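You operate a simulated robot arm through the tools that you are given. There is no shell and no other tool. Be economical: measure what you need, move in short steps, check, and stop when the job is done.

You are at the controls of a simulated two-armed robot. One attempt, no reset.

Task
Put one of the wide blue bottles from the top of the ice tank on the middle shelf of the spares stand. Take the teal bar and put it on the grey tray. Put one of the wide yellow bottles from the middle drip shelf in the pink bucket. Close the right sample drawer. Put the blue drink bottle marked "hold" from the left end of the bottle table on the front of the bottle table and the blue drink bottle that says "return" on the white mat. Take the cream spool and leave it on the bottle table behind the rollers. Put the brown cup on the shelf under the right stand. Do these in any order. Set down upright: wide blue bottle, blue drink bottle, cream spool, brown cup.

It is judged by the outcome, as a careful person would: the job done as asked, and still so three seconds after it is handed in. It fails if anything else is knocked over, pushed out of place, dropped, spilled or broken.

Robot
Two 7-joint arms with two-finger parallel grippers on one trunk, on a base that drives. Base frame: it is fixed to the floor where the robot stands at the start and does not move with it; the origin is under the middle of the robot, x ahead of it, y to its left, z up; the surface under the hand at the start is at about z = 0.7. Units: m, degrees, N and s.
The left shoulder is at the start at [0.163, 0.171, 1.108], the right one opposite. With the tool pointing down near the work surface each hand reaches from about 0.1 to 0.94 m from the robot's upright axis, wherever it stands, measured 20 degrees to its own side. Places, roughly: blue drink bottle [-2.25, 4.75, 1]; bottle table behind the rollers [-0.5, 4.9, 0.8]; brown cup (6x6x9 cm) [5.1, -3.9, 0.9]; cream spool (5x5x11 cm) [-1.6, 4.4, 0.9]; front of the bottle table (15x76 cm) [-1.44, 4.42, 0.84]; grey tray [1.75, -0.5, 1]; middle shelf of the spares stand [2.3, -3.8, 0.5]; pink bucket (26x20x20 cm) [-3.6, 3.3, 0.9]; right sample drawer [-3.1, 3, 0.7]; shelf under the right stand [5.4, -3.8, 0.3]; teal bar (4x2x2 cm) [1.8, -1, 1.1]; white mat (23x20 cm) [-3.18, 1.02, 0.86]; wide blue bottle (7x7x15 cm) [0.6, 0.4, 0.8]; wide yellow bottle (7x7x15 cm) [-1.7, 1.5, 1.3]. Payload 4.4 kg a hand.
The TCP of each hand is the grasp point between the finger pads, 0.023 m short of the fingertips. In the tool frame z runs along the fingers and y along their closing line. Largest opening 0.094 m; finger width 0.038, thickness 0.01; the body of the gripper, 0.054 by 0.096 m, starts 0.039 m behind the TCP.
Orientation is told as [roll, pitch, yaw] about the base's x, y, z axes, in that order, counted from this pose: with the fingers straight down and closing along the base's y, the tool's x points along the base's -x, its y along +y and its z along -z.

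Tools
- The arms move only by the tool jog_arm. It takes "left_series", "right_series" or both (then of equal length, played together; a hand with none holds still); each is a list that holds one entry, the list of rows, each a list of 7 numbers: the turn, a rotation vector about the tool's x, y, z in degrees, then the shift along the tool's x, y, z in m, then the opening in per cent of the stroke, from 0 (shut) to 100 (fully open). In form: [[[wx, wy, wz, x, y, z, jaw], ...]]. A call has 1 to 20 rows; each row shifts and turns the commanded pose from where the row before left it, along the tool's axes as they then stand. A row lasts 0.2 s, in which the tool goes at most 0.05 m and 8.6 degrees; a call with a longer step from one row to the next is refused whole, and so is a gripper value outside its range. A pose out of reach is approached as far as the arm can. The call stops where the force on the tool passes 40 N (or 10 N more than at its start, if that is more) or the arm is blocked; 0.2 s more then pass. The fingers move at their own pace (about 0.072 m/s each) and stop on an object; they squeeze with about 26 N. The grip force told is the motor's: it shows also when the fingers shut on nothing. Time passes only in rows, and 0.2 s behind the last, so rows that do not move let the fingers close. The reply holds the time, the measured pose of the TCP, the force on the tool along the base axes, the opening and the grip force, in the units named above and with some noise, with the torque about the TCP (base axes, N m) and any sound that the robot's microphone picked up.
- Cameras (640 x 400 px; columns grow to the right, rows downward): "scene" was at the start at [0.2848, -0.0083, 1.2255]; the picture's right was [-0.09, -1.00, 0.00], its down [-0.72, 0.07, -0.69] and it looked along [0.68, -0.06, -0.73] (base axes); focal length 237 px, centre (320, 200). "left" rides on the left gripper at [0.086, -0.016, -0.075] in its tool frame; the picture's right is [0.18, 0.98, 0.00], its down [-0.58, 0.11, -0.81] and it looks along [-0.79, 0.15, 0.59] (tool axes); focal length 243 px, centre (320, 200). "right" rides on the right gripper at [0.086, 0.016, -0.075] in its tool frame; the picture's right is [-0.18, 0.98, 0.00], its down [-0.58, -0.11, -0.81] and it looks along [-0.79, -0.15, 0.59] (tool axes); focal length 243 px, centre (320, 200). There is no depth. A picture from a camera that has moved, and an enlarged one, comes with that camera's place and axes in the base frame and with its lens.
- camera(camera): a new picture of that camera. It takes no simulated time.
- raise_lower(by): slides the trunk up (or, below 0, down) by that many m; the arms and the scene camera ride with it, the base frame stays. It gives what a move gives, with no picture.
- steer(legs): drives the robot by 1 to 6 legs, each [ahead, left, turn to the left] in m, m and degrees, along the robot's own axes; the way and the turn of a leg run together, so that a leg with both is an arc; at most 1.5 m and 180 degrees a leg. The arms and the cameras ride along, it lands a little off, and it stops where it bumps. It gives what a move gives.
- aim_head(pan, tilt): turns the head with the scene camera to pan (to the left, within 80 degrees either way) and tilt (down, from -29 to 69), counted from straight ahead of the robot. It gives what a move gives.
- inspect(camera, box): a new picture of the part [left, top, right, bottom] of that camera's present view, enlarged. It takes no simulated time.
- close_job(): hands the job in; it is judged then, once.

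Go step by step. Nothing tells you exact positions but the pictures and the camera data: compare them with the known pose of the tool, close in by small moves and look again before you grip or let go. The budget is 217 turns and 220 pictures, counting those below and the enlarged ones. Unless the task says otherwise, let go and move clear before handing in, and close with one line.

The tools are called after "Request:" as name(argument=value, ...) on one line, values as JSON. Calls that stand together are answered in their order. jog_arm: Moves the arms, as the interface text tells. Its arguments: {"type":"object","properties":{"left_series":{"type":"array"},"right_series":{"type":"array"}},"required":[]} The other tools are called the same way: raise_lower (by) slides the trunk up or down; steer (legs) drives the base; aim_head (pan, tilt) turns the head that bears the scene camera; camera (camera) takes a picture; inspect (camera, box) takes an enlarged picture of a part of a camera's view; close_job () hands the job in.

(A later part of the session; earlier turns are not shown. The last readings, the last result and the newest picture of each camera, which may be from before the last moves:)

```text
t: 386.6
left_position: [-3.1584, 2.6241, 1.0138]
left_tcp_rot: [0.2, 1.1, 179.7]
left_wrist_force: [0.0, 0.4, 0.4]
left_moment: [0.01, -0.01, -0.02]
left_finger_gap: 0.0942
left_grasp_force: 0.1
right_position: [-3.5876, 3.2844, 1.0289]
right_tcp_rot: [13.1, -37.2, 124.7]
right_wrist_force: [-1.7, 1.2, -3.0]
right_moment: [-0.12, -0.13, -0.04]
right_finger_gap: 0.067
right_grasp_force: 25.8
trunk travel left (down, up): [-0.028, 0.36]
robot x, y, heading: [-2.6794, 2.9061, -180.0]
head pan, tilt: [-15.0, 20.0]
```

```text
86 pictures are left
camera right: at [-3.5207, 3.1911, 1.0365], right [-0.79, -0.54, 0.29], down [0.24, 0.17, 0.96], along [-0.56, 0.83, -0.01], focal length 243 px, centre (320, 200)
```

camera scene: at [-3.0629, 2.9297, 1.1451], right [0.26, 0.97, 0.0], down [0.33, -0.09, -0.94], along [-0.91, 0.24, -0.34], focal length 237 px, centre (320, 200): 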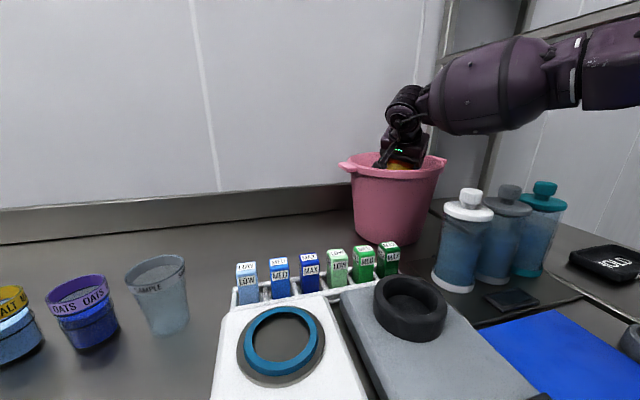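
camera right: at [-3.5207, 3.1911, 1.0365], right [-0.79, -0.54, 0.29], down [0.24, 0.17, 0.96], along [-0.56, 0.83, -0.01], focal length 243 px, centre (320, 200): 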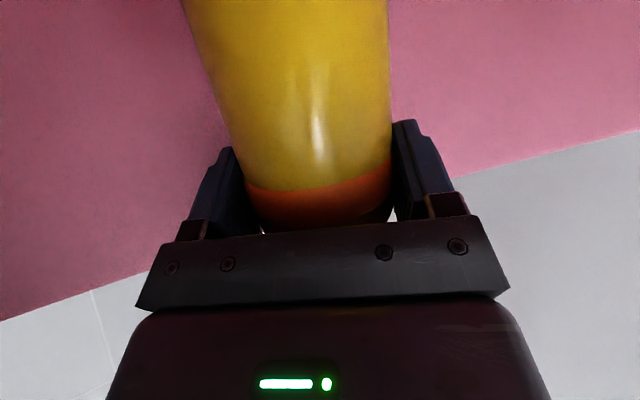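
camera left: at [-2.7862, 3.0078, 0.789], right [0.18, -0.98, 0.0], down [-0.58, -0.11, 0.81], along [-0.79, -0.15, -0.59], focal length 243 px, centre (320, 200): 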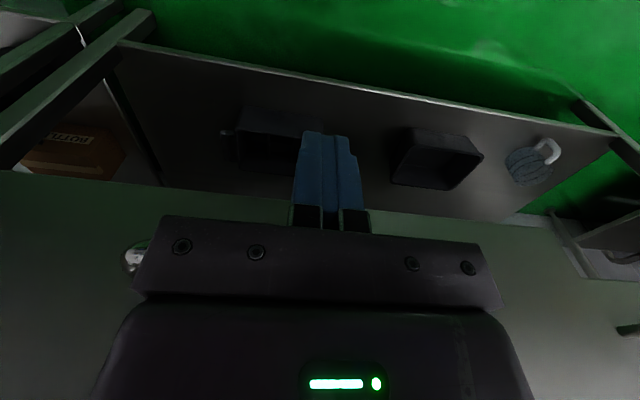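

Only a light side contact so far. I'll go a little further straight down.

Request:
jog_arm(right_series=[[[0, 0, 0, 0.0061, -0.0018, 0.0077, 30], [0, 0, 0, 0.0061, -0.0018, 0.0077, 30], [0, 0, 0, 0.0061, -0.0018, 0.0077, 30], [0, 0, 0, 0, 0, 0, 30]]])

Request:
camera(camera="right")

```text
t: 387.4
left_position: [-3.1585, 2.625, 1.0152]
left_tcp_rot: [0.2, 1.0, 179.7]
left_wrist_force: [0.1, 0.3, 0.3]
left_moment: [0.03, -0.03, 0.0]
left_finger_gap: 0.0938
left_grasp_force: 0.0
right_position: [-3.5899, 3.2881, 1.0136]
right_tcp_rot: [14.9, -37.8, 123.6]
right_wrist_force: [-7.1, 7.8, 18.4]
right_moment: [-1.32, -1.12, -0.04]
right_finger_gap: 0.0672
right_grasp_force: 26.4
trunk travel left (down, up): [-0.028, 0.36]
robot x, y, heading: [-2.6852, 2.9086, 180.2]
head pan, tilt: [-15.0, 20.0]
stopped in row 4 (right hand): the force on the tool passed its limit at 45 N (the readings are from after the stop); the commanded pose is now the measured one
```

```text
85 pictures are left
camera right: at [-3.524, 3.194, 1.0196], right [-0.79, -0.53, 0.31], down [0.26, 0.17, 0.95], along [-0.56, 0.83, 0.0], focal length 243 px, centre (320, 200)
```

right: 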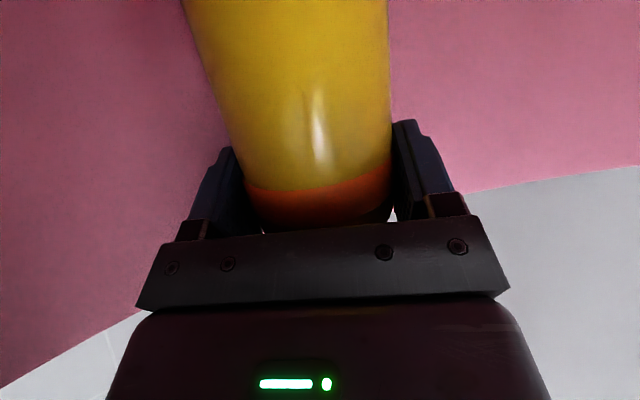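

The housing has met the rim. I'll lift 1 cm and release so the bottle slides the last few centimetres into the bucket.

Request:
jog_arm(right_series=[[[0, 0, 0, -0.0061, 0.0018, -0.0077, 30], [0, 0, 0, 0, 0, 0, 30], [0, 0, 0, 0, 0, 0, 50], [0, 0, 0, 0, 0, 0, 75], [0, 0, 0, 0, 0, 0, 90], [0, 0, 0, 0, 0, 0, 90]]])

Request:
camera(camera="right")

Request:
camera(camera="scene")

```text
t: 388.9
left_position: [-3.1586, 2.6242, 1.0149]
left_tcp_rot: [0.2, 0.9, 179.7]
left_wrist_force: [0.1, 0.2, -0.1]
left_moment: [0.01, -0.03, -0.02]
left_finger_gap: 0.0941
left_grasp_force: 0.1
right_position: [-3.5901, 3.2856, 1.0184]
right_tcp_rot: [14.3, -37.6, 124.1]
right_wrist_force: [0.0, -1.7, 0.3]
right_moment: [0.03, 0.0, -0.05]
right_finger_gap: 0.0846
right_grasp_force: 0.1
trunk travel left (down, up): [-0.028, 0.36]
robot x, y, heading: [-2.6853, 2.9067, -180.4]
head pan, tilt: [-15.0, 20.0]
```

```text
84 pictures are left
camera right: at [-3.5241, 3.193, 1.0261], right [-0.79, -0.54, 0.3], down [0.25, 0.17, 0.95], along [-0.56, 0.83, 0.0], focal length 243 px, centre (320, 200)
```

right: 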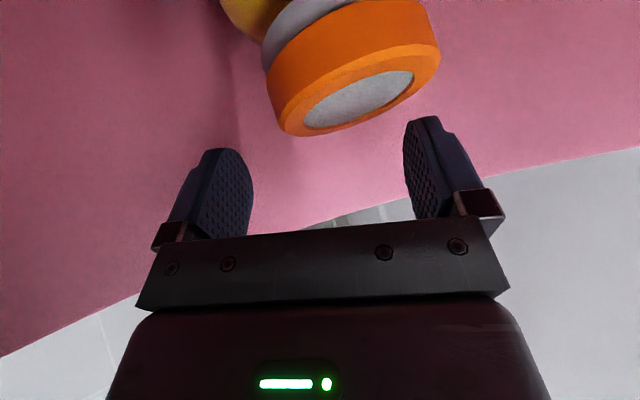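

```text
83 pictures are left
camera scene: at [-3.0625, 2.9296, 1.1453], right [0.26, 0.97, 0.0], down [0.33, -0.09, -0.94], along [-0.91, 0.24, -0.34], focal length 237 px, centre (320, 200)
```

scene: 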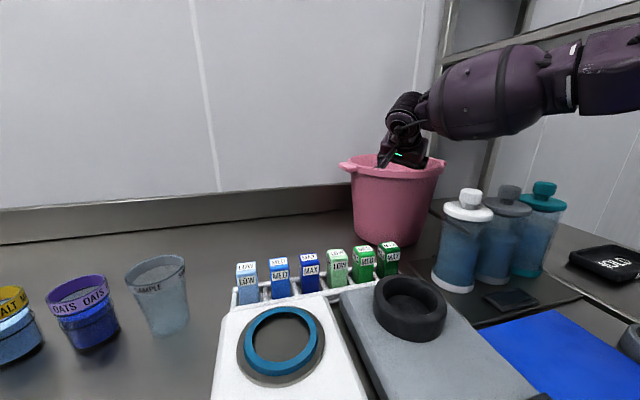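

The bottle is in the bucket. I'll lift the hand straight up, clear the rim, and straighten the wrist.

Request:
jog_arm(right_series=[[[0, 0, 0, -0.0242, 0.0072, -0.031, 90], [0, 0, 0, -0.0242, 0.0072, -0.031, 90], [0, 0, 0, -0.0242, 0.0072, -0.031, 90], [0, 0, 0, -0.0242, 0.0072, -0.031, 90], [0, 0, 0, -0.0242, 0.0072, -0.031, 90], [0, 7, 0, 0, 0, 0, 90], [0, 7, 0, 0, 0, 0, 90], [0, 0, -8, 0, 0, 0, 90], [0, 0, -8, 0, 0, 0, 90], [0, 0, -8, 0, 0, 0, 90], [0, 0, 0, 0, 0, 0, 90]]])

Request:
steer(legs=[[-0.6, 0.05, 0]])

Request:
camera(camera="scene")

```text
t: 391.2
left_position: [-3.1578, 2.6248, 1.0138]
left_tcp_rot: [0.3, 1.0, 179.7]
left_wrist_force: [-0.6, 0.3, 0.1]
left_moment: [-0.03, 0.01, 0.08]
left_finger_gap: 0.0938
left_grasp_force: 0.1
right_position: [-3.5601, 3.3409, 1.1891]
right_tcp_rot: [0.8, -26.7, 154.4]
right_wrist_force: [1.3, -0.1, -0.5]
right_moment: [-0.03, 0.01, 0.01]
right_finger_gap: 0.0844
right_grasp_force: 0.1
right hand out of reach, approached as far as the arm can: row 5, 6, 7
trunk travel left (down, up): [-0.028, 0.36]
robot x, y, heading: [-2.6833, 2.9069, -180.0]
head pan, tilt: [-15.0, 20.0]
```

```text
t: 394.6
left_position: [-2.5613, 2.5755, 1.0133]
left_tcp_rot: [0.3, 0.9, 179.0]
left_wrist_force: [0.3, -0.5, -1.1]
left_moment: [0.02, 0.03, 0.01]
left_finger_gap: 0.0938
left_grasp_force: 0.0
right_position: [-2.9564, 3.2968, 1.1878]
right_tcp_rot: [0.8, -26.9, 153.7]
right_wrist_force: [0.0, 0.1, 0.6]
right_moment: [-0.01, 0.01, 0.01]
right_finger_gap: 0.0848
right_grasp_force: 0.0
trunk travel left (down, up): [-0.028, 0.36]
robot x, y, heading: [-2.0833, 2.8562, 179.3]
head pan, tilt: [-15.0, 20.0]
```

```text
82 pictures are left
camera scene: at [-2.4623, 2.8808, 1.1454], right [0.27, 0.96, 0.0], down [0.33, -0.09, -0.94], along [-0.9, 0.25, -0.34], focal length 237 px, centre (320, 200)
```

scene: 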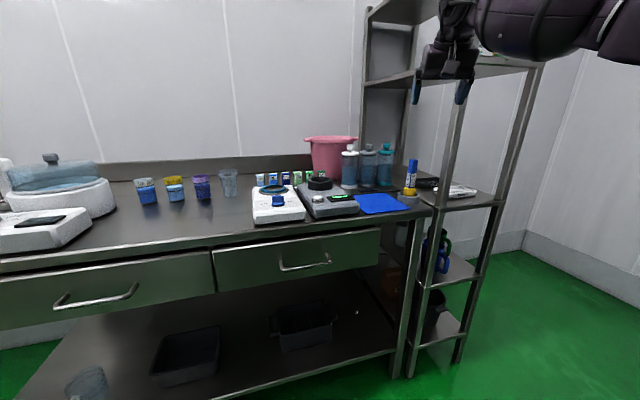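

All in order here. Next is the bottle table to the north: I'll fold the right arm, set the trunk to neutral, turn north and look.

Request:
raise_lower(by=0.1)

Request:
jog_arm(right_series=[[[0, 0, 0, 0.02, 0, 0.03, 100], [0, 0, 0, 0.02, 0, 0.03, 100], [0, 6.7, 0, 0, 0, 0.02, 100], [0, 6.7, 0, 0, 0, 0.02, 100], [0, 6.7, 0, 0.02, 0, 0, 100], [0, 6.7, 0, 0.02, 0, 0, 100], [0, 0, -8.3, 0.02, 0, 0, 100], [0, 0, -8.3, 0.02, 0, 0, 100], [0, 0, -8.3, 0.02, 0, 0, 100], [0, 0, 0, 0.04, 0.02, 0, 100], [0, 0, 0, 0.04, 0.02, 0, 100], [0, 0, 0, 0.04, 0.02, 0, 100], [0, 0, 0, 0.04, 0.02, 0, 100], [0, 0, 0, 0.04, 0.02, 0, 100]]])

Request:
steer(legs=[[0, 0, -89]])

Request:
aim_head(pan=0, tilt=25)

Request:
camera(camera="scene")

```text
t: 396.0
left_position: [-2.5633, 2.5765, 1.1117]
left_tcp_rot: [0.2, 1.2, 178.9]
left_wrist_force: [-0.9, 0.2, -0.8]
left_moment: [0.01, -0.02, 0.01]
left_finger_gap: 0.0941
left_grasp_force: 0.1
right_position: [-2.8048, 3.2954, 1.4888]
right_tcp_rot: [11.2, -42.7, 147.6]
right_wrist_force: [-0.5, -0.6, -1.2]
right_moment: [0.0, 0.02, 0.0]
right_finger_gap: 0.0849
right_grasp_force: 0.0
trunk travel left (down, up): [-0.128, 0.26]
robot x, y, heading: [-2.0826, 2.8537, 179.3]
head pan, tilt: [-15.0, 20.0]
```

```text
t: 399.0
left_position: [-2.5623, 2.5767, 1.1144]
left_tcp_rot: [0.2, 0.9, 178.9]
left_wrist_force: [-0.1, -0.1, -0.4]
left_moment: [0.01, 0.04, -0.02]
left_finger_gap: 0.0941
left_grasp_force: 0.0
right_position: [-2.5664, 3.1569, 1.2918]
right_tcp_rot: [0.9, -18.7, 178.8]
right_wrist_force: [0.5, 0.5, -0.1]
right_moment: [0.0, 0.02, -0.01]
right_finger_gap: 0.094
right_grasp_force: 0.1
trunk travel left (down, up): [-0.128, 0.26]
robot x, y, heading: [-2.0807, 2.8481, 179.5]
head pan, tilt: [-15.0, 20.0]
```

```text
t: 403.2
left_position: [-2.3513, 3.3355, 1.1144]
left_tcp_rot: [0.2, 1.0, 88.0]
left_wrist_force: [-1.0, 0.4, 0.4]
left_moment: [-0.04, -0.03, -0.04]
left_finger_gap: 0.0941
left_grasp_force: 0.0
right_position: [-1.7712, 3.3308, 1.2907]
right_tcp_rot: [0.8, -18.6, 87.9]
right_wrist_force: [1.0, 0.2, 0.0]
right_moment: [0.01, -0.01, -0.01]
right_finger_gap: 0.0939
right_grasp_force: 0.1
trunk travel left (down, up): [-0.128, 0.26]
robot x, y, heading: [-2.0831, 2.8533, 88.3]
head pan, tilt: [-15.0, 20.0]
```

```text
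t: 404.0
left_position: [-2.3513, 3.337, 1.1134]
left_tcp_rot: [0.2, 1.0, 88.0]
left_wrist_force: [0.5, 0.5, 0.2]
left_moment: [0.02, 0.03, 0.01]
left_finger_gap: 0.0939
left_grasp_force: 0.1
right_position: [-1.7704, 3.3316, 1.2914]
right_tcp_rot: [0.9, -18.6, 87.8]
right_wrist_force: [0.3, 0.5, 0.1]
right_moment: [0.0, 0.03, 0.01]
right_finger_gap: 0.0938
right_grasp_force: 0.0
trunk travel left (down, up): [-0.128, 0.26]
robot x, y, heading: [-2.0834, 2.8546, 88.2]
head pan, tilt: [0.0, 25.0]
```

```text
81 pictures are left
camera scene: at [-2.0738, 3.1449, 1.2621], right [1.0, -0.03, 0.0], down [-0.01, -0.42, -0.91], along [0.03, 0.91, -0.42], focal length 237 px, centre (320, 200)
```

scene: 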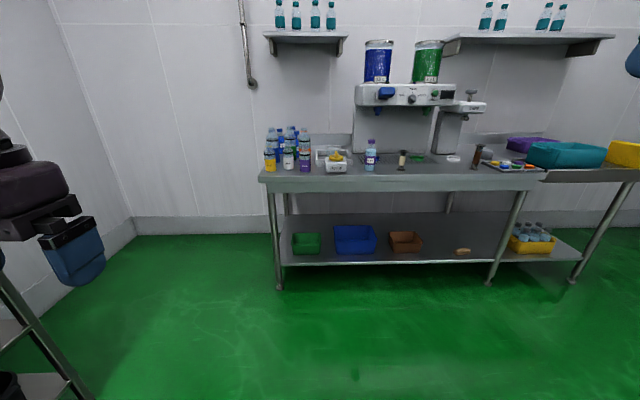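

Request:
inspect(camera="scene", box=[250, 110, 410, 200])

Request:
inspect(camera="scene", box=[380, 90, 640, 200])

```text
4.00 times, centred on (330, 155) of scene
camera zoom: at [-2.0738, 3.1449, 1.2621], right [1.0, -0.03, 0.0], down [-0.01, -0.42, -0.91], along [0.03, 0.91, -0.42], focal length 949 px, centre (280, 380)
```

zoom: 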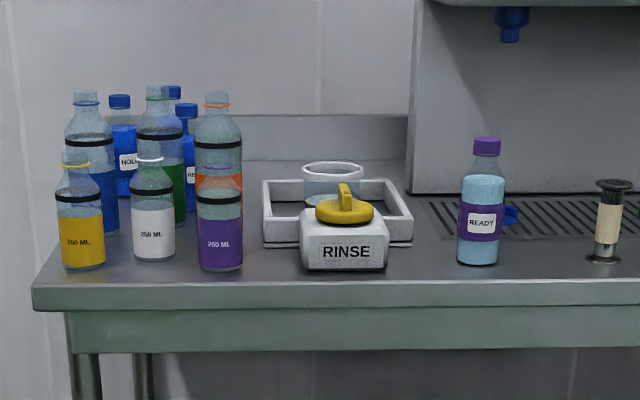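

```text
2.46 times, centred on (510, 145) of scene
camera zoom: at [-2.0738, 3.1449, 1.2621], right [1.0, -0.03, 0.0], down [-0.01, -0.42, -0.91], along [0.03, 0.91, -0.42], focal length 584 px, centre (-148, 335)
```

zoom: 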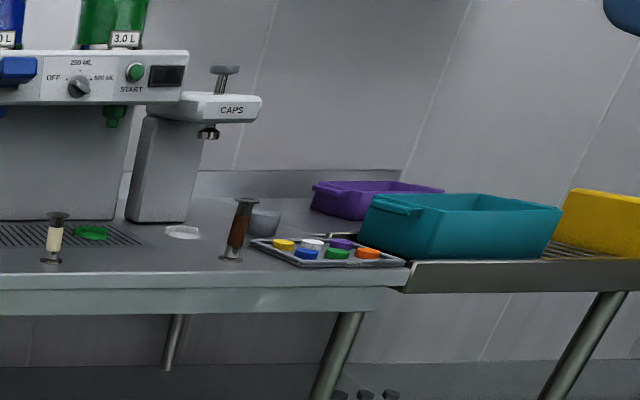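

I can see the blue drink bottles ("HOLD" and "RE…") standing behind a group of glass bottles at the left end of the table. The cream spool is near (−1.56, 4.45). I'll raise the trunk a little and drive up to the left end to look from above.

Request:
raise_lower(by=0.1)

Request:
steer(legs=[[1.0, 0.0, 1.5]])

Request:
aim_head(pan=12, tilt=35)

Request:
camera(camera="scene")

Request:
camera(camera="left")

```text
t: 405.3
left_position: [-2.352, 3.3377, 1.2128]
left_tcp_rot: [0.1, 1.1, 88.0]
left_wrist_force: [0.4, 0.2, -1.0]
left_moment: [-0.04, 0.01, -0.01]
left_finger_gap: 0.0941
left_grasp_force: 0.0
right_position: [-1.7695, 3.3336, 1.3893]
right_tcp_rot: [0.8, -18.4, 87.8]
right_wrist_force: [0.0, 0.5, -0.5]
right_moment: [-0.03, -0.02, 0.01]
right_finger_gap: 0.0939
right_grasp_force: 0.1
trunk travel left (down, up): [-0.228, 0.16]
robot x, y, heading: [-2.0817, 2.8517, 88.4]
head pan, tilt: [0.0, 25.0]
```

```text
t: 410.6
left_position: [-2.3598, 4.3406, 1.2148]
left_tcp_rot: [0.3, 0.9, 90.3]
left_wrist_force: [0.1, 0.3, 0.3]
left_moment: [-0.01, -0.03, 0.0]
left_finger_gap: 0.0937
left_grasp_force: 0.1
right_position: [-1.7808, 4.3581, 1.3916]
right_tcp_rot: [0.9, -18.6, 90.2]
right_wrist_force: [-0.8, 0.1, -0.8]
right_moment: [0.02, 0.04, -0.01]
right_finger_gap: 0.0943
right_grasp_force: 0.0
trunk travel left (down, up): [-0.228, 0.16]
robot x, y, heading: [-2.0729, 3.864, 90.6]
head pan, tilt: [0.0, 25.0]
```

```text
t: 411.3
left_position: [-2.3611, 4.3398, 1.2147]
left_tcp_rot: [0.2, 0.9, 90.3]
left_wrist_force: [0.1, -0.6, 0.4]
left_moment: [0.0, -0.01, 0.0]
left_finger_gap: 0.0939
left_grasp_force: 0.1
right_position: [-1.7806, 4.3584, 1.392]
right_tcp_rot: [0.8, -18.5, 90.1]
right_wrist_force: [0.0, -0.2, -0.9]
right_moment: [0.0, -0.05, 0.01]
right_finger_gap: 0.0938
right_grasp_force: 0.1
trunk travel left (down, up): [-0.228, 0.16]
robot x, y, heading: [-2.0753, 3.868, 90.4]
head pan, tilt: [12.0, 35.0]
```

```text
78 pictures are left
camera scene: at [-2.0929, 4.0591, 1.3601], right [0.98, 0.22, 0.0], down [0.12, -0.56, -0.82], along [-0.18, 0.8, -0.57], focal length 237 px, centre (320, 200)
```

scene: 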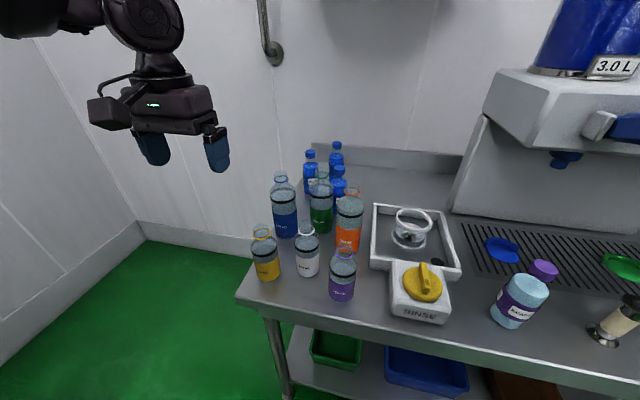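

```text
77 pictures are left
camera left: at [-2.3443, 4.2567, 1.2893], right [-0.98, -0.19, 0.01], down [-0.11, 0.59, 0.8], along [-0.15, 0.78, -0.6], focal length 243 px, centre (320, 200)
```

left: 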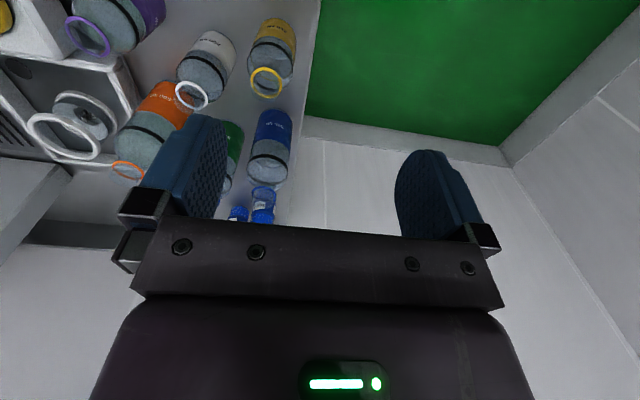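

I'll enlarge this group to read the labels and get positions.

Request:
inspect(camera="scene", box=[240, 130, 380, 230])

```text
4.00 times, centred on (310, 180) of scene
camera zoom: at [-2.0929, 4.0591, 1.3601], right [0.98, 0.22, 0.0], down [0.12, -0.56, -0.82], along [-0.18, 0.8, -0.57], focal length 949 px, centre (360, 280)
```

zoom: 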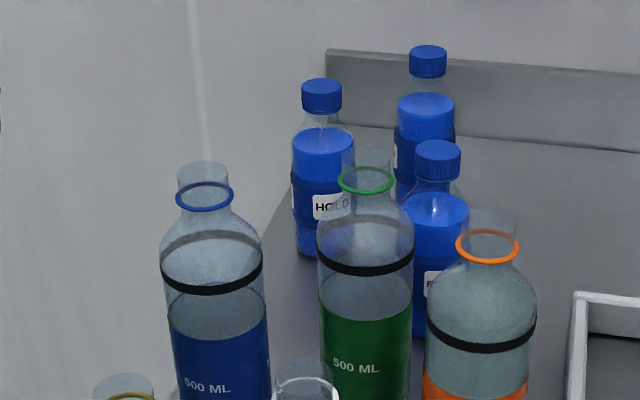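

HOLD is at about (−2.305, 4.843) and RETURN at about (−2.18, 4.74), caps at z≈1.01; glass bottles (tops ≈1.05) stand in front. I'll tilt the left hand 40°, edge closer, and bring it above the HOLD cap.

Request:
jog_arm(left_series=[[[0, -8, 0, 0, 0, 0, 70], [0, -8, 0, 0, 0, 0, 70], [0, -8, 0, 0, 0, 0, 70], [0, -8, 0, 0, 0, 0, 70], [0, -8, 0, 0, 0, 0, 70], [0, 0, 0, 0, 0, 0, 70]]])

Request:
steer(legs=[[0.1, 0, 0]])

Request:
jog_arm(left_series=[[[0, 0, 0, -0.0258, -0.0061, 0.0383, 70], [0, 0, 0, -0.0258, -0.0061, 0.0383, 70], [0, 0, 0, -0.0258, -0.0061, 0.0383, 70], [0, 0, 0, -0.0258, -0.0061, 0.0383, 70], [0, 0, 0, -0.0258, -0.0061, 0.0383, 70], [0, 0, 0, -0.0258, -0.0061, 0.0383, 70], [0, 0, 0, -0.0258, -0.0061, 0.0383, 70], [0, 0, 0, -0.0258, -0.0061, 0.0383, 70], [0, 0, 0, 0, 0, 0, 70]]])

Request:
camera(camera="scene")

Request:
camera(camera="left")

```text
t: 412.7
left_position: [-2.3603, 4.3401, 1.2136]
left_tcp_rot: [0.1, -39.1, 90.1]
left_wrist_force: [0.9, -0.7, -0.9]
left_moment: [0.0, -0.01, 0.0]
left_finger_gap: 0.0657
left_grasp_force: 0.1
right_position: [-1.78, 4.3585, 1.3917]
right_tcp_rot: [0.9, -18.6, 90.1]
right_wrist_force: [0.2, 0.1, 0.1]
right_moment: [0.01, 0.0, 0.0]
right_finger_gap: 0.0942
right_grasp_force: 0.1
trunk travel left (down, up): [-0.228, 0.16]
robot x, y, heading: [-2.0742, 3.8708, 90.8]
head pan, tilt: [12.0, 35.0]
```

```text
t: 413.9
left_position: [-2.363, 4.4394, 1.2136]
left_tcp_rot: [0.2, -39.1, 90.2]
left_wrist_force: [-0.2, 0.1, -0.1]
left_moment: [0.03, -0.02, 0.04]
left_finger_gap: 0.0656
left_grasp_force: 0.1
right_position: [-1.781, 4.4579, 1.3914]
right_tcp_rot: [0.8, -18.6, 90.1]
right_wrist_force: [-0.5, -0.1, -0.9]
right_moment: [-0.03, 0.0, 0.01]
right_finger_gap: 0.0939
right_grasp_force: 0.1
trunk travel left (down, up): [-0.228, 0.16]
robot x, y, heading: [-2.0732, 3.968, 90.7]
head pan, tilt: [12.0, 35.0]
```

```text
t: 415.9
left_position: [-2.3815, 4.6867, 1.1407]
left_tcp_rot: [0.1, -39.1, 90.0]
left_wrist_force: [0.6, 1.1, -0.2]
left_moment: [0.02, -0.03, -0.01]
left_finger_gap: 0.0659
left_grasp_force: 0.0
left hand out of reach, approached as far as the arm can: row 5, 6, 7, 8
right_position: [-1.7813, 4.4569, 1.3921]
right_tcp_rot: [0.9, -18.6, 90.1]
right_wrist_force: [-0.1, 0.5, 0.5]
right_moment: [0.0, 0.0, -0.02]
right_finger_gap: 0.094
right_grasp_force: 0.1
trunk travel left (down, up): [-0.228, 0.16]
robot x, y, heading: [-2.0745, 3.9713, 90.5]
head pan, tilt: [12.0, 35.0]
```

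```text
75 pictures are left
camera scene: at [-2.0938, 4.1576, 1.3601], right [0.98, 0.22, 0.0], down [0.12, -0.56, -0.82], along [-0.18, 0.8, -0.57], focal length 237 px, centre (320, 200)
```

scene: 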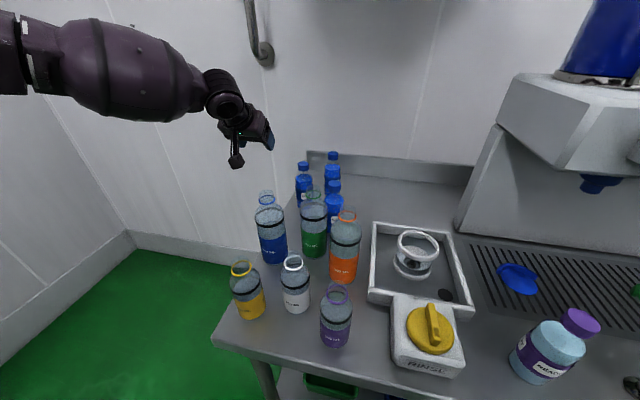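

```text
74 pictures are left
camera left: at [-2.3648, 4.5745, 1.1436], right [-0.98, -0.15, -0.11], down [-0.11, -0.06, 0.99], along [-0.15, 0.99, 0.04], focal length 243 px, centre (320, 200)
```

left: 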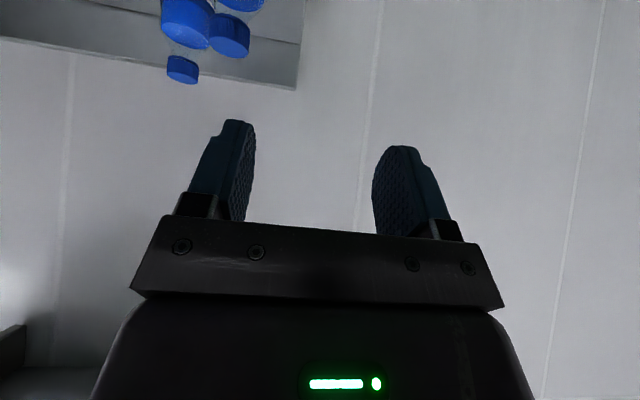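

HOLD refines to (−2.299, 4.82). The raised trunk limits reach, so I'll pull the hand back, lower the trunk 10 cm, and reach again at about z 1.11.

Request:
jog_arm(left_series=[[[0, 0, 0, 0.0258, 0, -0.0383, 70], [0, 0, 0, 0.0258, 0, -0.0383, 70], [0, 0, 0, 0.0258, 0, -0.0383, 70], [0, 0, 0, 0.0258, 0, -0.0383, 70], [0, 0, 0, 0, 0, 0, 70]]])

Request:
raise_lower(by=-0.1)

Request:
jog_arm(left_series=[[[0, 0, 0, -0.0306, -0.012, 0.0257, 70], [0, 0, 0, -0.0306, -0.012, 0.0257, 70], [0, 0, 0, -0.0306, -0.012, 0.0257, 70], [0, 0, 0, -0.0306, -0.012, 0.0257, 70], [0, 0, 0, -0.0306, -0.012, 0.0257, 70], [0, 0, 0, -0.0306, 0, 0.0257, 70], [0, 0, 0, -0.0306, 0, 0.0257, 70], [0, 0, 0, -0.0306, 0, 0.0257, 70], [0, 0, 0, 0, 0, 0, 70]]])

Request:
camera(camera="left")

```text
t: 417.1
left_position: [-2.3787, 4.5041, 1.1966]
left_tcp_rot: [0.2, -38.9, 90.2]
left_wrist_force: [-0.5, 0.8, 0.3]
left_moment: [0.01, 0.0, -0.04]
left_finger_gap: 0.0654
left_grasp_force: 0.1
right_position: [-1.7801, 4.4594, 1.391]
right_tcp_rot: [0.9, -18.5, 90.0]
right_wrist_force: [0.1, 0.2, 0.5]
right_moment: [-0.04, 0.03, 0.02]
right_finger_gap: 0.094
right_grasp_force: 0.2
trunk travel left (down, up): [-0.228, 0.16]
robot x, y, heading: [-2.0714, 3.9663, 90.5]
head pan, tilt: [12.0, 35.0]
```

```text
t: 418.4
left_position: [-2.3795, 4.5071, 1.0995]
left_tcp_rot: [0.3, -39.3, 90.1]
left_wrist_force: [0.5, -0.5, -0.3]
left_moment: [0.02, 0.0, 0.0]
left_finger_gap: 0.0661
left_grasp_force: 0.0
right_position: [-1.7822, 4.4537, 1.2936]
right_tcp_rot: [0.8, -18.8, 90.1]
right_wrist_force: [-0.8, 0.1, 0.6]
right_moment: [0.03, 0.03, 0.0]
right_finger_gap: 0.0942
right_grasp_force: 0.1
trunk travel left (down, up): [-0.128, 0.26]
robot x, y, heading: [-2.075, 3.9689, 90.7]
head pan, tilt: [12.0, 35.0]
```

```text
t: 420.4
left_position: [-2.3255, 4.7792, 1.093]
left_tcp_rot: [0.2, -39.2, 90.2]
left_wrist_force: [-0.4, -0.8, 0.0]
left_moment: [0.02, -0.03, 0.0]
left_finger_gap: 0.0656
left_grasp_force: 0.1
left hand out of reach, approached as far as the arm can: row 7, 8
right_position: [-1.781, 4.4577, 1.2926]
right_tcp_rot: [0.8, -18.6, 90.2]
right_wrist_force: [-0.3, 0.1, 0.4]
right_moment: [0.02, 0.0, -0.01]
right_finger_gap: 0.094
right_grasp_force: 0.0
trunk travel left (down, up): [-0.128, 0.26]
robot x, y, heading: [-2.0745, 3.9686, 90.7]
head pan, tilt: [12.0, 35.0]
```

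```text
73 pictures are left
camera left: at [-2.3085, 4.6672, 1.0963], right [-0.98, -0.15, -0.11], down [-0.11, -0.06, 0.99], along [-0.15, 0.99, 0.04], focal length 243 px, centre (320, 200)
```

left: 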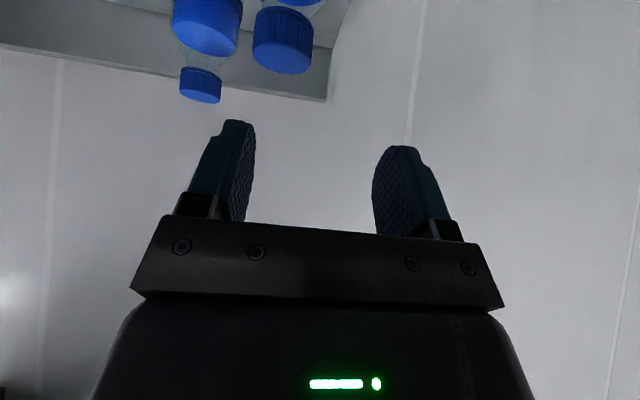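

HOLD's cap is confirmed at (−2.298, 4.822). I'll align and come down over it.

Request:
jog_arm(left_series=[[[0, 0, 0, -0.0155, -0.027, 0.0126, 70], [0, 0, 0, 0.0043, 0, 0.0416, 70], [0, 0, 0, 0.0215, 0, 0.0264, 70], [0, 0, 0, 0.0215, 0, 0.0264, 70], [0, 0, 0, 0, 0, 0, 70]]])

Request:
camera(camera="left")

Request:
inspect(camera="scene", box=[220, 110, 380, 250])

```text
t: 421.4
left_position: [-2.341, 4.7888, 1.0296]
left_tcp_rot: [-1.2, -41.3, 91.0]
left_wrist_force: [0.5, -5.4, 27.1]
left_moment: [0.6, -1.17, -0.26]
left_finger_gap: 0.0661
left_grasp_force: 0.6
left hand out of reach, approached as far as the arm can: row 1, 2, 3, 4
right_position: [-1.7822, 4.4567, 1.2924]
right_tcp_rot: [1.0, -18.6, 90.1]
right_wrist_force: [-0.7, 1.8, -0.1]
right_moment: [-0.1, -0.01, 0.02]
right_finger_gap: 0.094
right_grasp_force: 0.0
trunk travel left (down, up): [-0.128, 0.26]
robot x, y, heading: [-2.0778, 3.9647, 90.7]
head pan, tilt: [12.0, 35.0]
stopped in row 4 (left hand): the force on the tool passed its limit at 53 N (the readings are from after the stop); the commanded pose is now the measured one
```

```text
72 pictures are left
camera left: at [-2.325, 4.6761, 1.0277], right [-0.98, -0.14, -0.14], down [-0.12, -0.1, 0.99], along [-0.15, 0.99, 0.08], focal length 243 px, centre (320, 200)
```

left: 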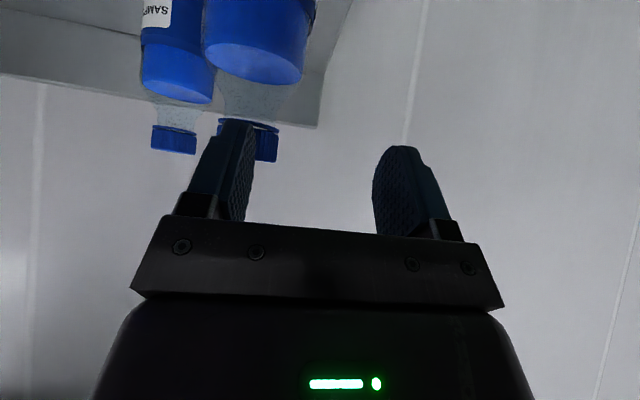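

```text
2.86 times, centred on (300, 180) of scene
camera zoom: at [-2.0954, 4.2527, 1.2468], right [0.98, 0.22, 0.0], down [0.13, -0.56, -0.82], along [-0.18, 0.8, -0.57], focal length 678 px, centre (377, 257)
```

zoom: 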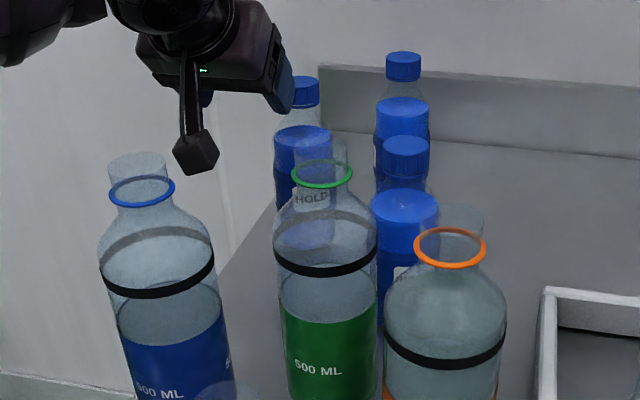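

One finger landed on the cap, but the bottle is still standing. I'll lift off at once, bring the base 4 cm closer, and re-align to the right.

Request:
jog_arm(left_series=[[[0, 0, 0, -0.0158, 0, -0.0194, 70], [0, 0, 0, -0.0158, 0, -0.0194, 70], [0, 0, 0, -0.0158, 0, -0.0194, 70], [0, 0, 0, 0, 0, 0, 70]]])

Request:
steer(legs=[[0.04, 0, 0]])

Request:
jog_arm(left_series=[[[0, 0, 0, 0, -0.015, 0, 70], [0, 0, 0, 0, -0.015, 0, 70], [0, 0, 0, 0, -0.01, 0, 70], [0, 0, 0, 0, 0, 0, 70]]])

Request:
camera(camera="left")

```text
t: 422.4
left_position: [-2.3436, 4.7862, 1.0949]
left_tcp_rot: [-0.6, -40.3, 90.7]
left_wrist_force: [0.0, 0.1, 0.4]
left_moment: [0.01, 0.0, 0.0]
left_finger_gap: 0.0658
left_grasp_force: 0.1
right_position: [-1.7824, 4.4575, 1.2911]
right_tcp_rot: [0.8, -18.6, 90.1]
right_wrist_force: [-0.6, 0.3, 0.8]
right_moment: [-0.01, 0.02, -0.04]
right_finger_gap: 0.094
right_grasp_force: 0.0
trunk travel left (down, up): [-0.128, 0.26]
robot x, y, heading: [-2.0734, 3.9704, 90.8]
head pan, tilt: [12.0, 35.0]
```

```text
t: 423.3
left_position: [-2.3441, 4.8249, 1.0973]
left_tcp_rot: [-0.6, -40.5, 90.8]
left_wrist_force: [0.2, 0.2, -0.2]
left_moment: [0.0, 0.0, -0.01]
left_finger_gap: 0.0657
left_grasp_force: 0.0
right_position: [-1.7828, 4.4962, 1.2919]
right_tcp_rot: [0.8, -18.7, 90.1]
right_wrist_force: [-0.7, 0.2, -0.2]
right_moment: [0.0, 0.02, -0.01]
right_finger_gap: 0.0943
right_grasp_force: 0.0
trunk travel left (down, up): [-0.128, 0.26]
robot x, y, heading: [-2.0773, 4.0092, 90.7]
head pan, tilt: [12.0, 35.0]
```

```text
t: 424.3
left_position: [-2.3281, 4.8233, 1.0957]
left_tcp_rot: [-0.7, -40.4, 90.7]
left_wrist_force: [-0.4, 0.2, -0.2]
left_moment: [-0.02, -0.05, -0.01]
left_finger_gap: 0.0657
left_grasp_force: 0.1
left hand out of reach, approached as far as the arm can: row 2, 3
right_position: [-1.7812, 4.4977, 1.2923]
right_tcp_rot: [0.8, -18.5, 90.1]
right_wrist_force: [0.2, 0.1, 0.2]
right_moment: [0.0, 0.01, -0.03]
right_finger_gap: 0.094
right_grasp_force: 0.0
trunk travel left (down, up): [-0.128, 0.26]
robot x, y, heading: [-2.0728, 4.0099, 90.8]
head pan, tilt: [12.0, 35.0]
```

```text
70 pictures are left
camera left: at [-2.3121, 4.7114, 1.095], right [-0.98, -0.15, -0.13], down [-0.12, -0.08, 0.99], along [-0.15, 0.99, 0.06], focal length 243 px, centre (320, 200)
```

left: 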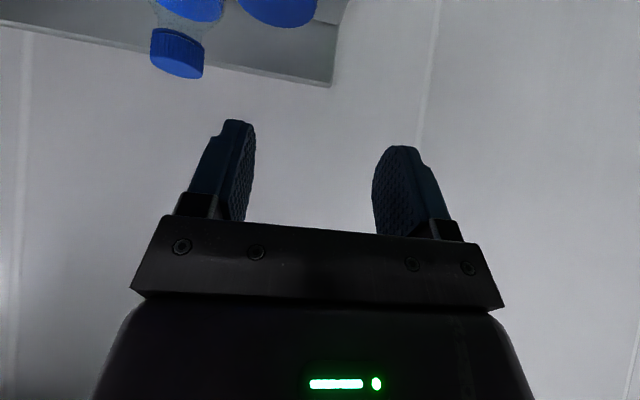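

Moving inward is what the arm can't do, so I'll shift the base 3 cm right instead and then descend straight.

Request:
steer(legs=[[0.005, -0.03, 0]])

Request:
jog_arm(left_series=[[[0, 0, 0, 0.0194, 0, 0.0229, 70], [0, 0, 0, 0.0194, 0, 0.0229, 70], [0, 0, 0, 0, 0, 0, 70]]])

Request:
camera(camera="left")

Request:
inspect(camera="scene", box=[220, 110, 380, 250])

```text
t: 425.2
left_position: [-2.2971, 4.8298, 1.0938]
left_tcp_rot: [-0.7, -40.4, 90.7]
left_wrist_force: [0.5, 0.3, 0.5]
left_moment: [-0.02, -0.02, -0.02]
left_finger_gap: 0.0659
left_grasp_force: 0.1
right_position: [-1.7507, 4.5005, 1.2912]
right_tcp_rot: [0.8, -18.6, 90.0]
right_wrist_force: [0.9, 1.6, 1.8]
right_moment: [0.01, -0.07, 0.07]
right_finger_gap: 0.094
right_grasp_force: 0.1
trunk travel left (down, up): [-0.128, 0.26]
robot x, y, heading: [-2.0458, 4.0123, 90.4]
head pan, tilt: [12.0, 35.0]
```

```text
t: 426.1
left_position: [-2.3056, 4.8304, 1.0376]
left_tcp_rot: [-0.7, -40.4, 90.7]
left_wrist_force: [-0.8, 0.1, -0.4]
left_moment: [0.02, 0.02, 0.0]
left_finger_gap: 0.0657
left_grasp_force: 0.0
left hand out of reach, approached as far as the arm can: row 2
right_position: [-1.7519, 4.4997, 1.2924]
right_tcp_rot: [0.8, -18.6, 90.1]
right_wrist_force: [-0.4, 1.3, 1.1]
right_moment: [0.03, -0.02, 0.07]
right_finger_gap: 0.0938
right_grasp_force: 0.2
trunk travel left (down, up): [-0.128, 0.26]
robot x, y, heading: [-2.0444, 4.0098, 90.4]
head pan, tilt: [12.0, 35.0]
```

```text
69 pictures are left
camera left: at [-2.2897, 4.7177, 1.0369], right [-0.98, -0.14, -0.13], down [-0.12, -0.08, 0.99], along [-0.15, 0.99, 0.06], focal length 243 px, centre (320, 200)
```

left: 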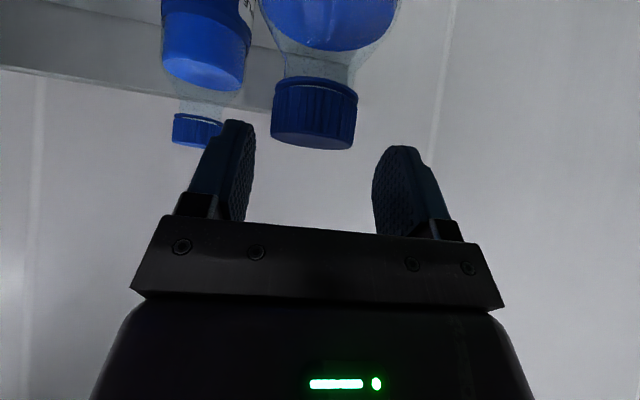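

```text
2.86 times, centred on (300, 180) of scene
camera zoom: at [-2.0659, 4.2968, 1.2463], right [0.98, 0.22, 0.0], down [0.12, -0.56, -0.82], along [-0.18, 0.8, -0.57], focal length 678 px, centre (377, 257)
```

zoom: 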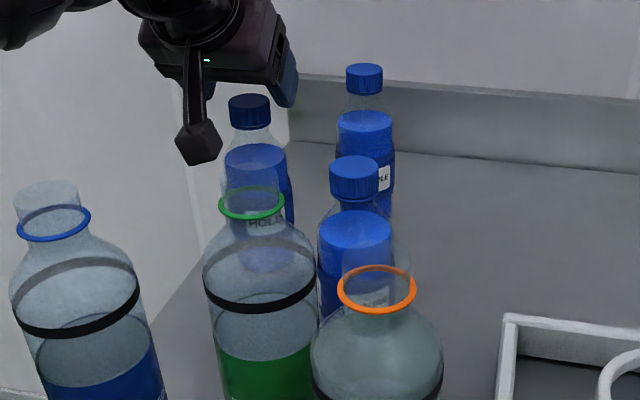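

The cap is centred between the fingers, about 4 cm below the grasp point. I'll lower the rest and close.

Request:
jog_arm(left_series=[[[0, 0, 0, 0.0123, 0, 0.0145, 70], [0, 0, 0, 0.0123, 0, 0.0145, 70], [0, 0, 0, 0, 0, 0, 70]]])

Request:
camera(camera="left")

```text
t: 426.9
left_position: [-2.3116, 4.8258, 0.9986]
left_tcp_rot: [-0.5, -40.4, 90.6]
left_wrist_force: [0.0, 0.9, 1.0]
left_moment: [-0.05, 0.03, 0.02]
left_finger_gap: 0.0666
left_grasp_force: 0.4
left hand out of reach, approached as far as the arm can: row 1, 2
right_position: [-1.752, 4.4998, 1.2915]
right_tcp_rot: [0.8, -18.6, 89.9]
right_wrist_force: [-0.9, -0.8, 2.7]
right_moment: [-0.05, -0.14, -0.11]
right_finger_gap: 0.0942
right_grasp_force: 0.1
trunk travel left (down, up): [-0.128, 0.26]
robot x, y, heading: [-2.0465, 4.0138, 90.7]
head pan, tilt: [12.0, 35.0]
```

```text
67 pictures are left
camera left: at [-2.2946, 4.7131, 0.999], right [-0.98, -0.14, -0.13], down [-0.12, -0.08, 0.99], along [-0.15, 0.99, 0.06], focal length 243 px, centre (320, 200)
```

left: 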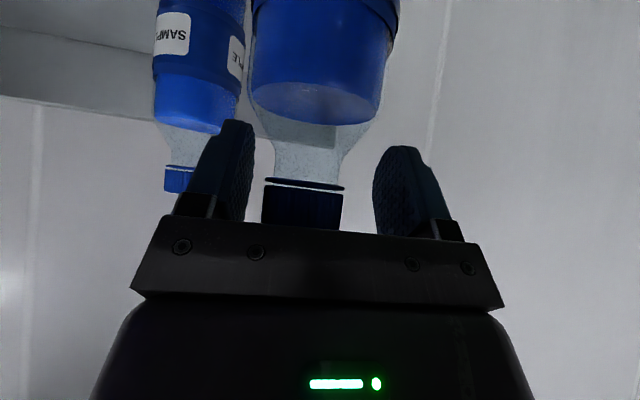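

The cap is between the fingers. The right hand may be brushing the filler machine, so I'll close gently now and lift.

Request:
jog_arm(left_series=[[[0, 0, 0, 0, 0, 0, 50], [0, 0, 0, 0, 0, 0, 30], [0, 0, 0, 0, 0, 0, 15], [0, 0, 0, 0, 0, 0, 15]]], right_series=[[[0, 0, 0, 0.02, 0, 0, 100], [0, 0, 0, 0.02, 0, 0, 100], [0, 0, 0, 0.02, 0, 0, 100], [0, 0, 0, 0.02, 0, 0, 100]]])

Request:
camera(camera="left")

Request:
camera(camera="scene")

```text
t: 427.9
left_position: [-2.3109, 4.8267, 1.0031]
left_tcp_rot: [-0.7, -40.7, 90.6]
left_wrist_force: [0.7, 4.6, 15.8]
left_moment: [0.21, -0.02, 0.02]
left_finger_gap: 0.048
left_grasp_force: 26.4
right_position: [-1.7517, 4.422, 1.2652]
right_tcp_rot: [0.8, -18.7, 90.0]
right_wrist_force: [0.1, 0.8, -0.5]
right_moment: [0.0, 0.0, -0.02]
right_finger_gap: 0.0941
right_grasp_force: 0.0
trunk travel left (down, up): [-0.128, 0.26]
robot x, y, heading: [-2.0483, 4.0108, 90.5]
head pan, tilt: [12.0, 35.0]
```

```text
66 pictures are left
camera left: at [-2.2945, 4.7135, 1.0016], right [-0.98, -0.14, -0.13], down [-0.12, -0.09, 0.99], along [-0.15, 0.99, 0.07], focal length 243 px, centre (320, 200)
```

left: 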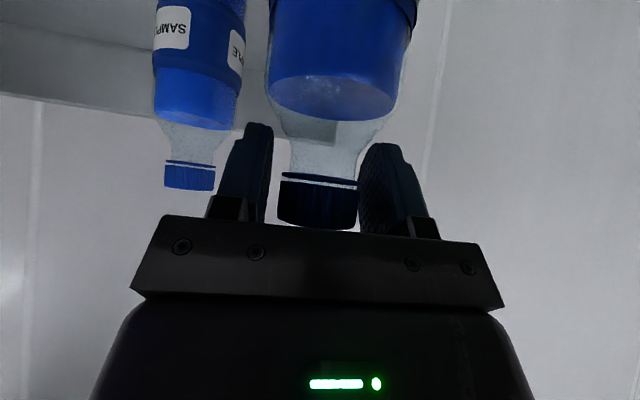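

```text
65 pictures are left
camera scene: at [-2.0651, 4.2955, 1.2469], right [0.98, 0.22, 0.0], down [0.12, -0.56, -0.82], along [-0.18, 0.8, -0.57], focal length 237 px, centre (320, 200)
```

scene: 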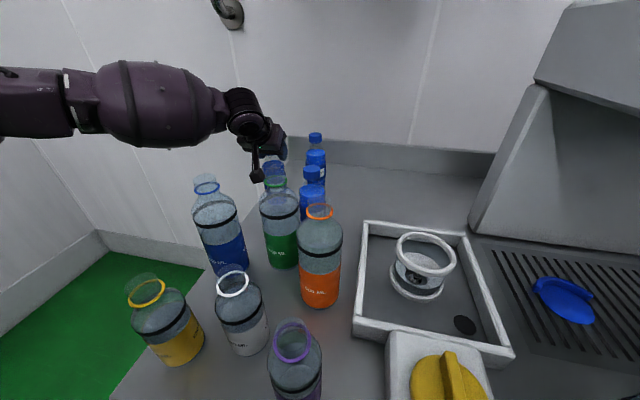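

The fingers closed on the sloping shoulder. I'll open a bit, rise 1.5 cm to the cap, and close again.

Request:
jog_arm(left_series=[[[0, 0, 0, 0, 0, 0, 65], [0, 0, 0, -0.0097, 0, -0.0114, 65], [0, 0, 0, 0, 0, 0, 40], [0, 0, 0, 0, 0, 0, 15], [0, 0, 0, 0, 0, 0, 15], [0, 0, 0, 0, 0, 0, 15]]])

Request:
camera(camera="left")

```text
t: 429.2
left_position: [-2.3109, 4.8287, 1.0146]
left_tcp_rot: [-0.6, -40.5, 90.7]
left_wrist_force: [-0.3, -0.2, 2.9]
left_moment: [0.05, 0.07, 0.04]
left_finger_gap: 0.035
left_grasp_force: 26.4
right_position: [-1.7529, 4.4236, 1.2655]
right_tcp_rot: [0.8, -18.6, 90.0]
right_wrist_force: [-0.2, 0.4, -0.2]
right_moment: [-0.04, 0.01, -0.01]
right_finger_gap: 0.0942
right_grasp_force: 0.1
trunk travel left (down, up): [-0.128, 0.26]
robot x, y, heading: [-2.051, 4.0119, 90.7]
head pan, tilt: [12.0, 35.0]
```

```text
64 pictures are left
camera left: at [-2.2951, 4.7154, 1.0152], right [-0.98, -0.14, -0.13], down [-0.12, -0.08, 0.99], along [-0.15, 0.99, 0.06], focal length 243 px, centre (320, 200)
```

left: 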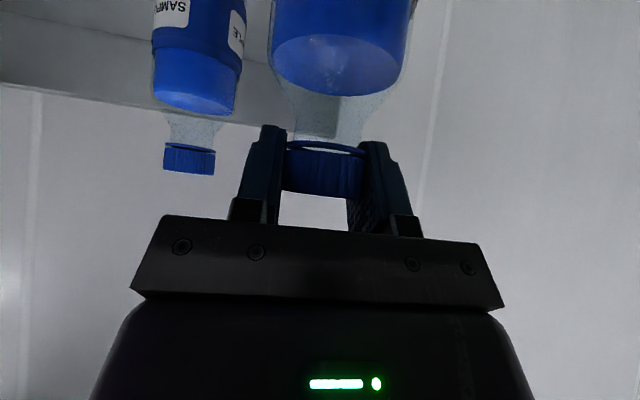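

HOLD is now gripped by the cap (3.5 cm). I'll lift it 5 cm, move it left off the end of the group, and then back the base away so it passes beside the glass bottles.

Request:
jog_arm(left_series=[[[0, 0, 0, -0.0162, 0, -0.019, 15], [0, 0, 0, -0.0162, 0, -0.019, 15], [0, 0, 0, 0, 0.04, 0, 15], [0, 0, 0, 0, 0.04, 0, 15], [0, 0, 0, 0, 0.04, 0, 15], [0, 0, 0, 0, 0.02, 0, 15], [0, 0, 0, 0, 0, 0, 15]]])

Request:
camera(camera="scene")

```text
t: 430.9
left_position: [-2.4512, 4.8251, 1.0631]
left_tcp_rot: [-0.6, -40.4, 90.7]
left_wrist_force: [0.4, -0.2, -3.0]
left_moment: [0.01, -0.01, -0.01]
left_finger_gap: 0.0351
left_grasp_force: 25.4
right_position: [-1.7511, 4.4255, 1.2647]
right_tcp_rot: [0.8, -18.6, 90.0]
right_wrist_force: [0.3, 0.7, 0.4]
right_moment: [0.01, -0.02, -0.01]
right_finger_gap: 0.094
right_grasp_force: 0.0
trunk travel left (down, up): [-0.128, 0.26]
robot x, y, heading: [-2.0441, 4.011, 90.5]
head pan, tilt: [12.0, 35.0]
```

```text
63 pictures are left
camera scene: at [-2.0658, 4.2971, 1.2462], right [0.98, 0.22, 0.0], down [0.12, -0.56, -0.82], along [-0.18, 0.8, -0.57], focal length 237 px, centre (320, 200)
```

scene: 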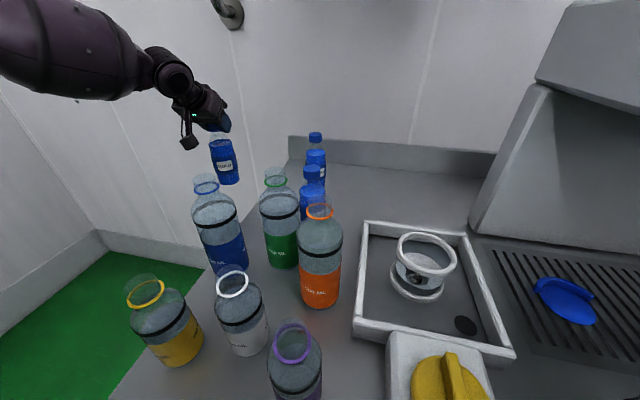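

HOLD hangs clear at the left of the group. I'll back straight off, then slide right to the free front part of the table.

Request:
steer(legs=[[-0.7, 0, 0], [0, -0.95, 0]])

Request:
jog_arm(left_series=[[[0, 0, 0, 0.0309, -0.02, -0.0062, 15], [0, 0, 0, 0.0309, -0.02, -0.0062, 15], [0, 0, 0, 0.0309, -0.02, -0.0062, 15], [0, 0, 0, 0.0309, -0.02, -0.0062, 15], [0, 0, 0, 0.0309, -0.02, -0.0062, 15], [0, 0, 0, 0, -0.03, 0, 15], [0, 0, 0, 0, -0.03, 0, 15], [0, 0, 0, 0, 0, 0, 15]]])

Request:
aim_head(pan=5, tilt=28)

Request:
camera(camera="scene")

```text
t: 443.1
left_position: [-1.49, 4.1069, 1.0634]
left_tcp_rot: [-0.7, -40.4, 90.2]
left_wrist_force: [0.3, 0.5, -3.4]
left_moment: [0.05, 0.0, 0.04]
left_finger_gap: 0.0349
left_grasp_force: 25.9
right_position: [-0.795, 3.7009, 1.2653]
right_tcp_rot: [0.8, -18.6, 89.6]
right_wrist_force: [-0.9, 0.9, 0.0]
right_moment: [0.01, 0.02, 0.01]
right_finger_gap: 0.0939
right_grasp_force: 0.0
trunk travel left (down, up): [-0.128, 0.26]
robot x, y, heading: [-1.0928, 3.291, 89.8]
head pan, tilt: [12.0, 35.0]
```

```text
t: 444.9
left_position: [-1.3332, 3.9705, 0.9898]
left_tcp_rot: [-0.5, -40.3, 90.2]
left_wrist_force: [-0.3, 0.0, -3.5]
left_moment: [0.01, 0.01, 0.01]
left_finger_gap: 0.0351
left_grasp_force: 26.0
right_position: [-0.795, 3.7019, 1.265]
right_tcp_rot: [0.8, -18.6, 89.6]
right_wrist_force: [0.1, 0.3, -0.2]
right_moment: [0.0, -0.01, 0.0]
right_finger_gap: 0.0939
right_grasp_force: 0.1
trunk travel left (down, up): [-0.128, 0.26]
robot x, y, heading: [-1.0945, 3.2884, 90.0]
head pan, tilt: [12.0, 35.0]
```

```text
t: 445.6
left_position: [-1.3326, 3.97, 0.9888]
left_tcp_rot: [-0.5, -40.4, 90.3]
left_wrist_force: [-0.1, 0.2, -3.3]
left_moment: [0.04, -0.01, 0.03]
left_finger_gap: 0.0352
left_grasp_force: 25.5
right_position: [-0.7948, 3.7011, 1.2648]
right_tcp_rot: [0.8, -18.5, 89.6]
right_wrist_force: [0.6, -0.4, -0.7]
right_moment: [0.0, 0.0, 0.03]
right_finger_gap: 0.094
right_grasp_force: 0.0
trunk travel left (down, up): [-0.128, 0.26]
robot x, y, heading: [-1.0918, 3.2885, 90.2]
head pan, tilt: [5.0, 28.0]
```

```text
62 pictures are left
camera scene: at [-1.0998, 3.5809, 1.2572], right [1.0, 0.09, 0.0], down [0.04, -0.47, -0.88], along [-0.08, 0.88, -0.47], focal length 237 px, centre (320, 200)
```

scene: 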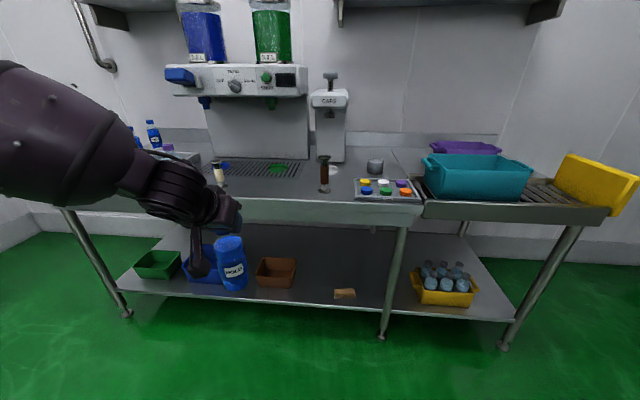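

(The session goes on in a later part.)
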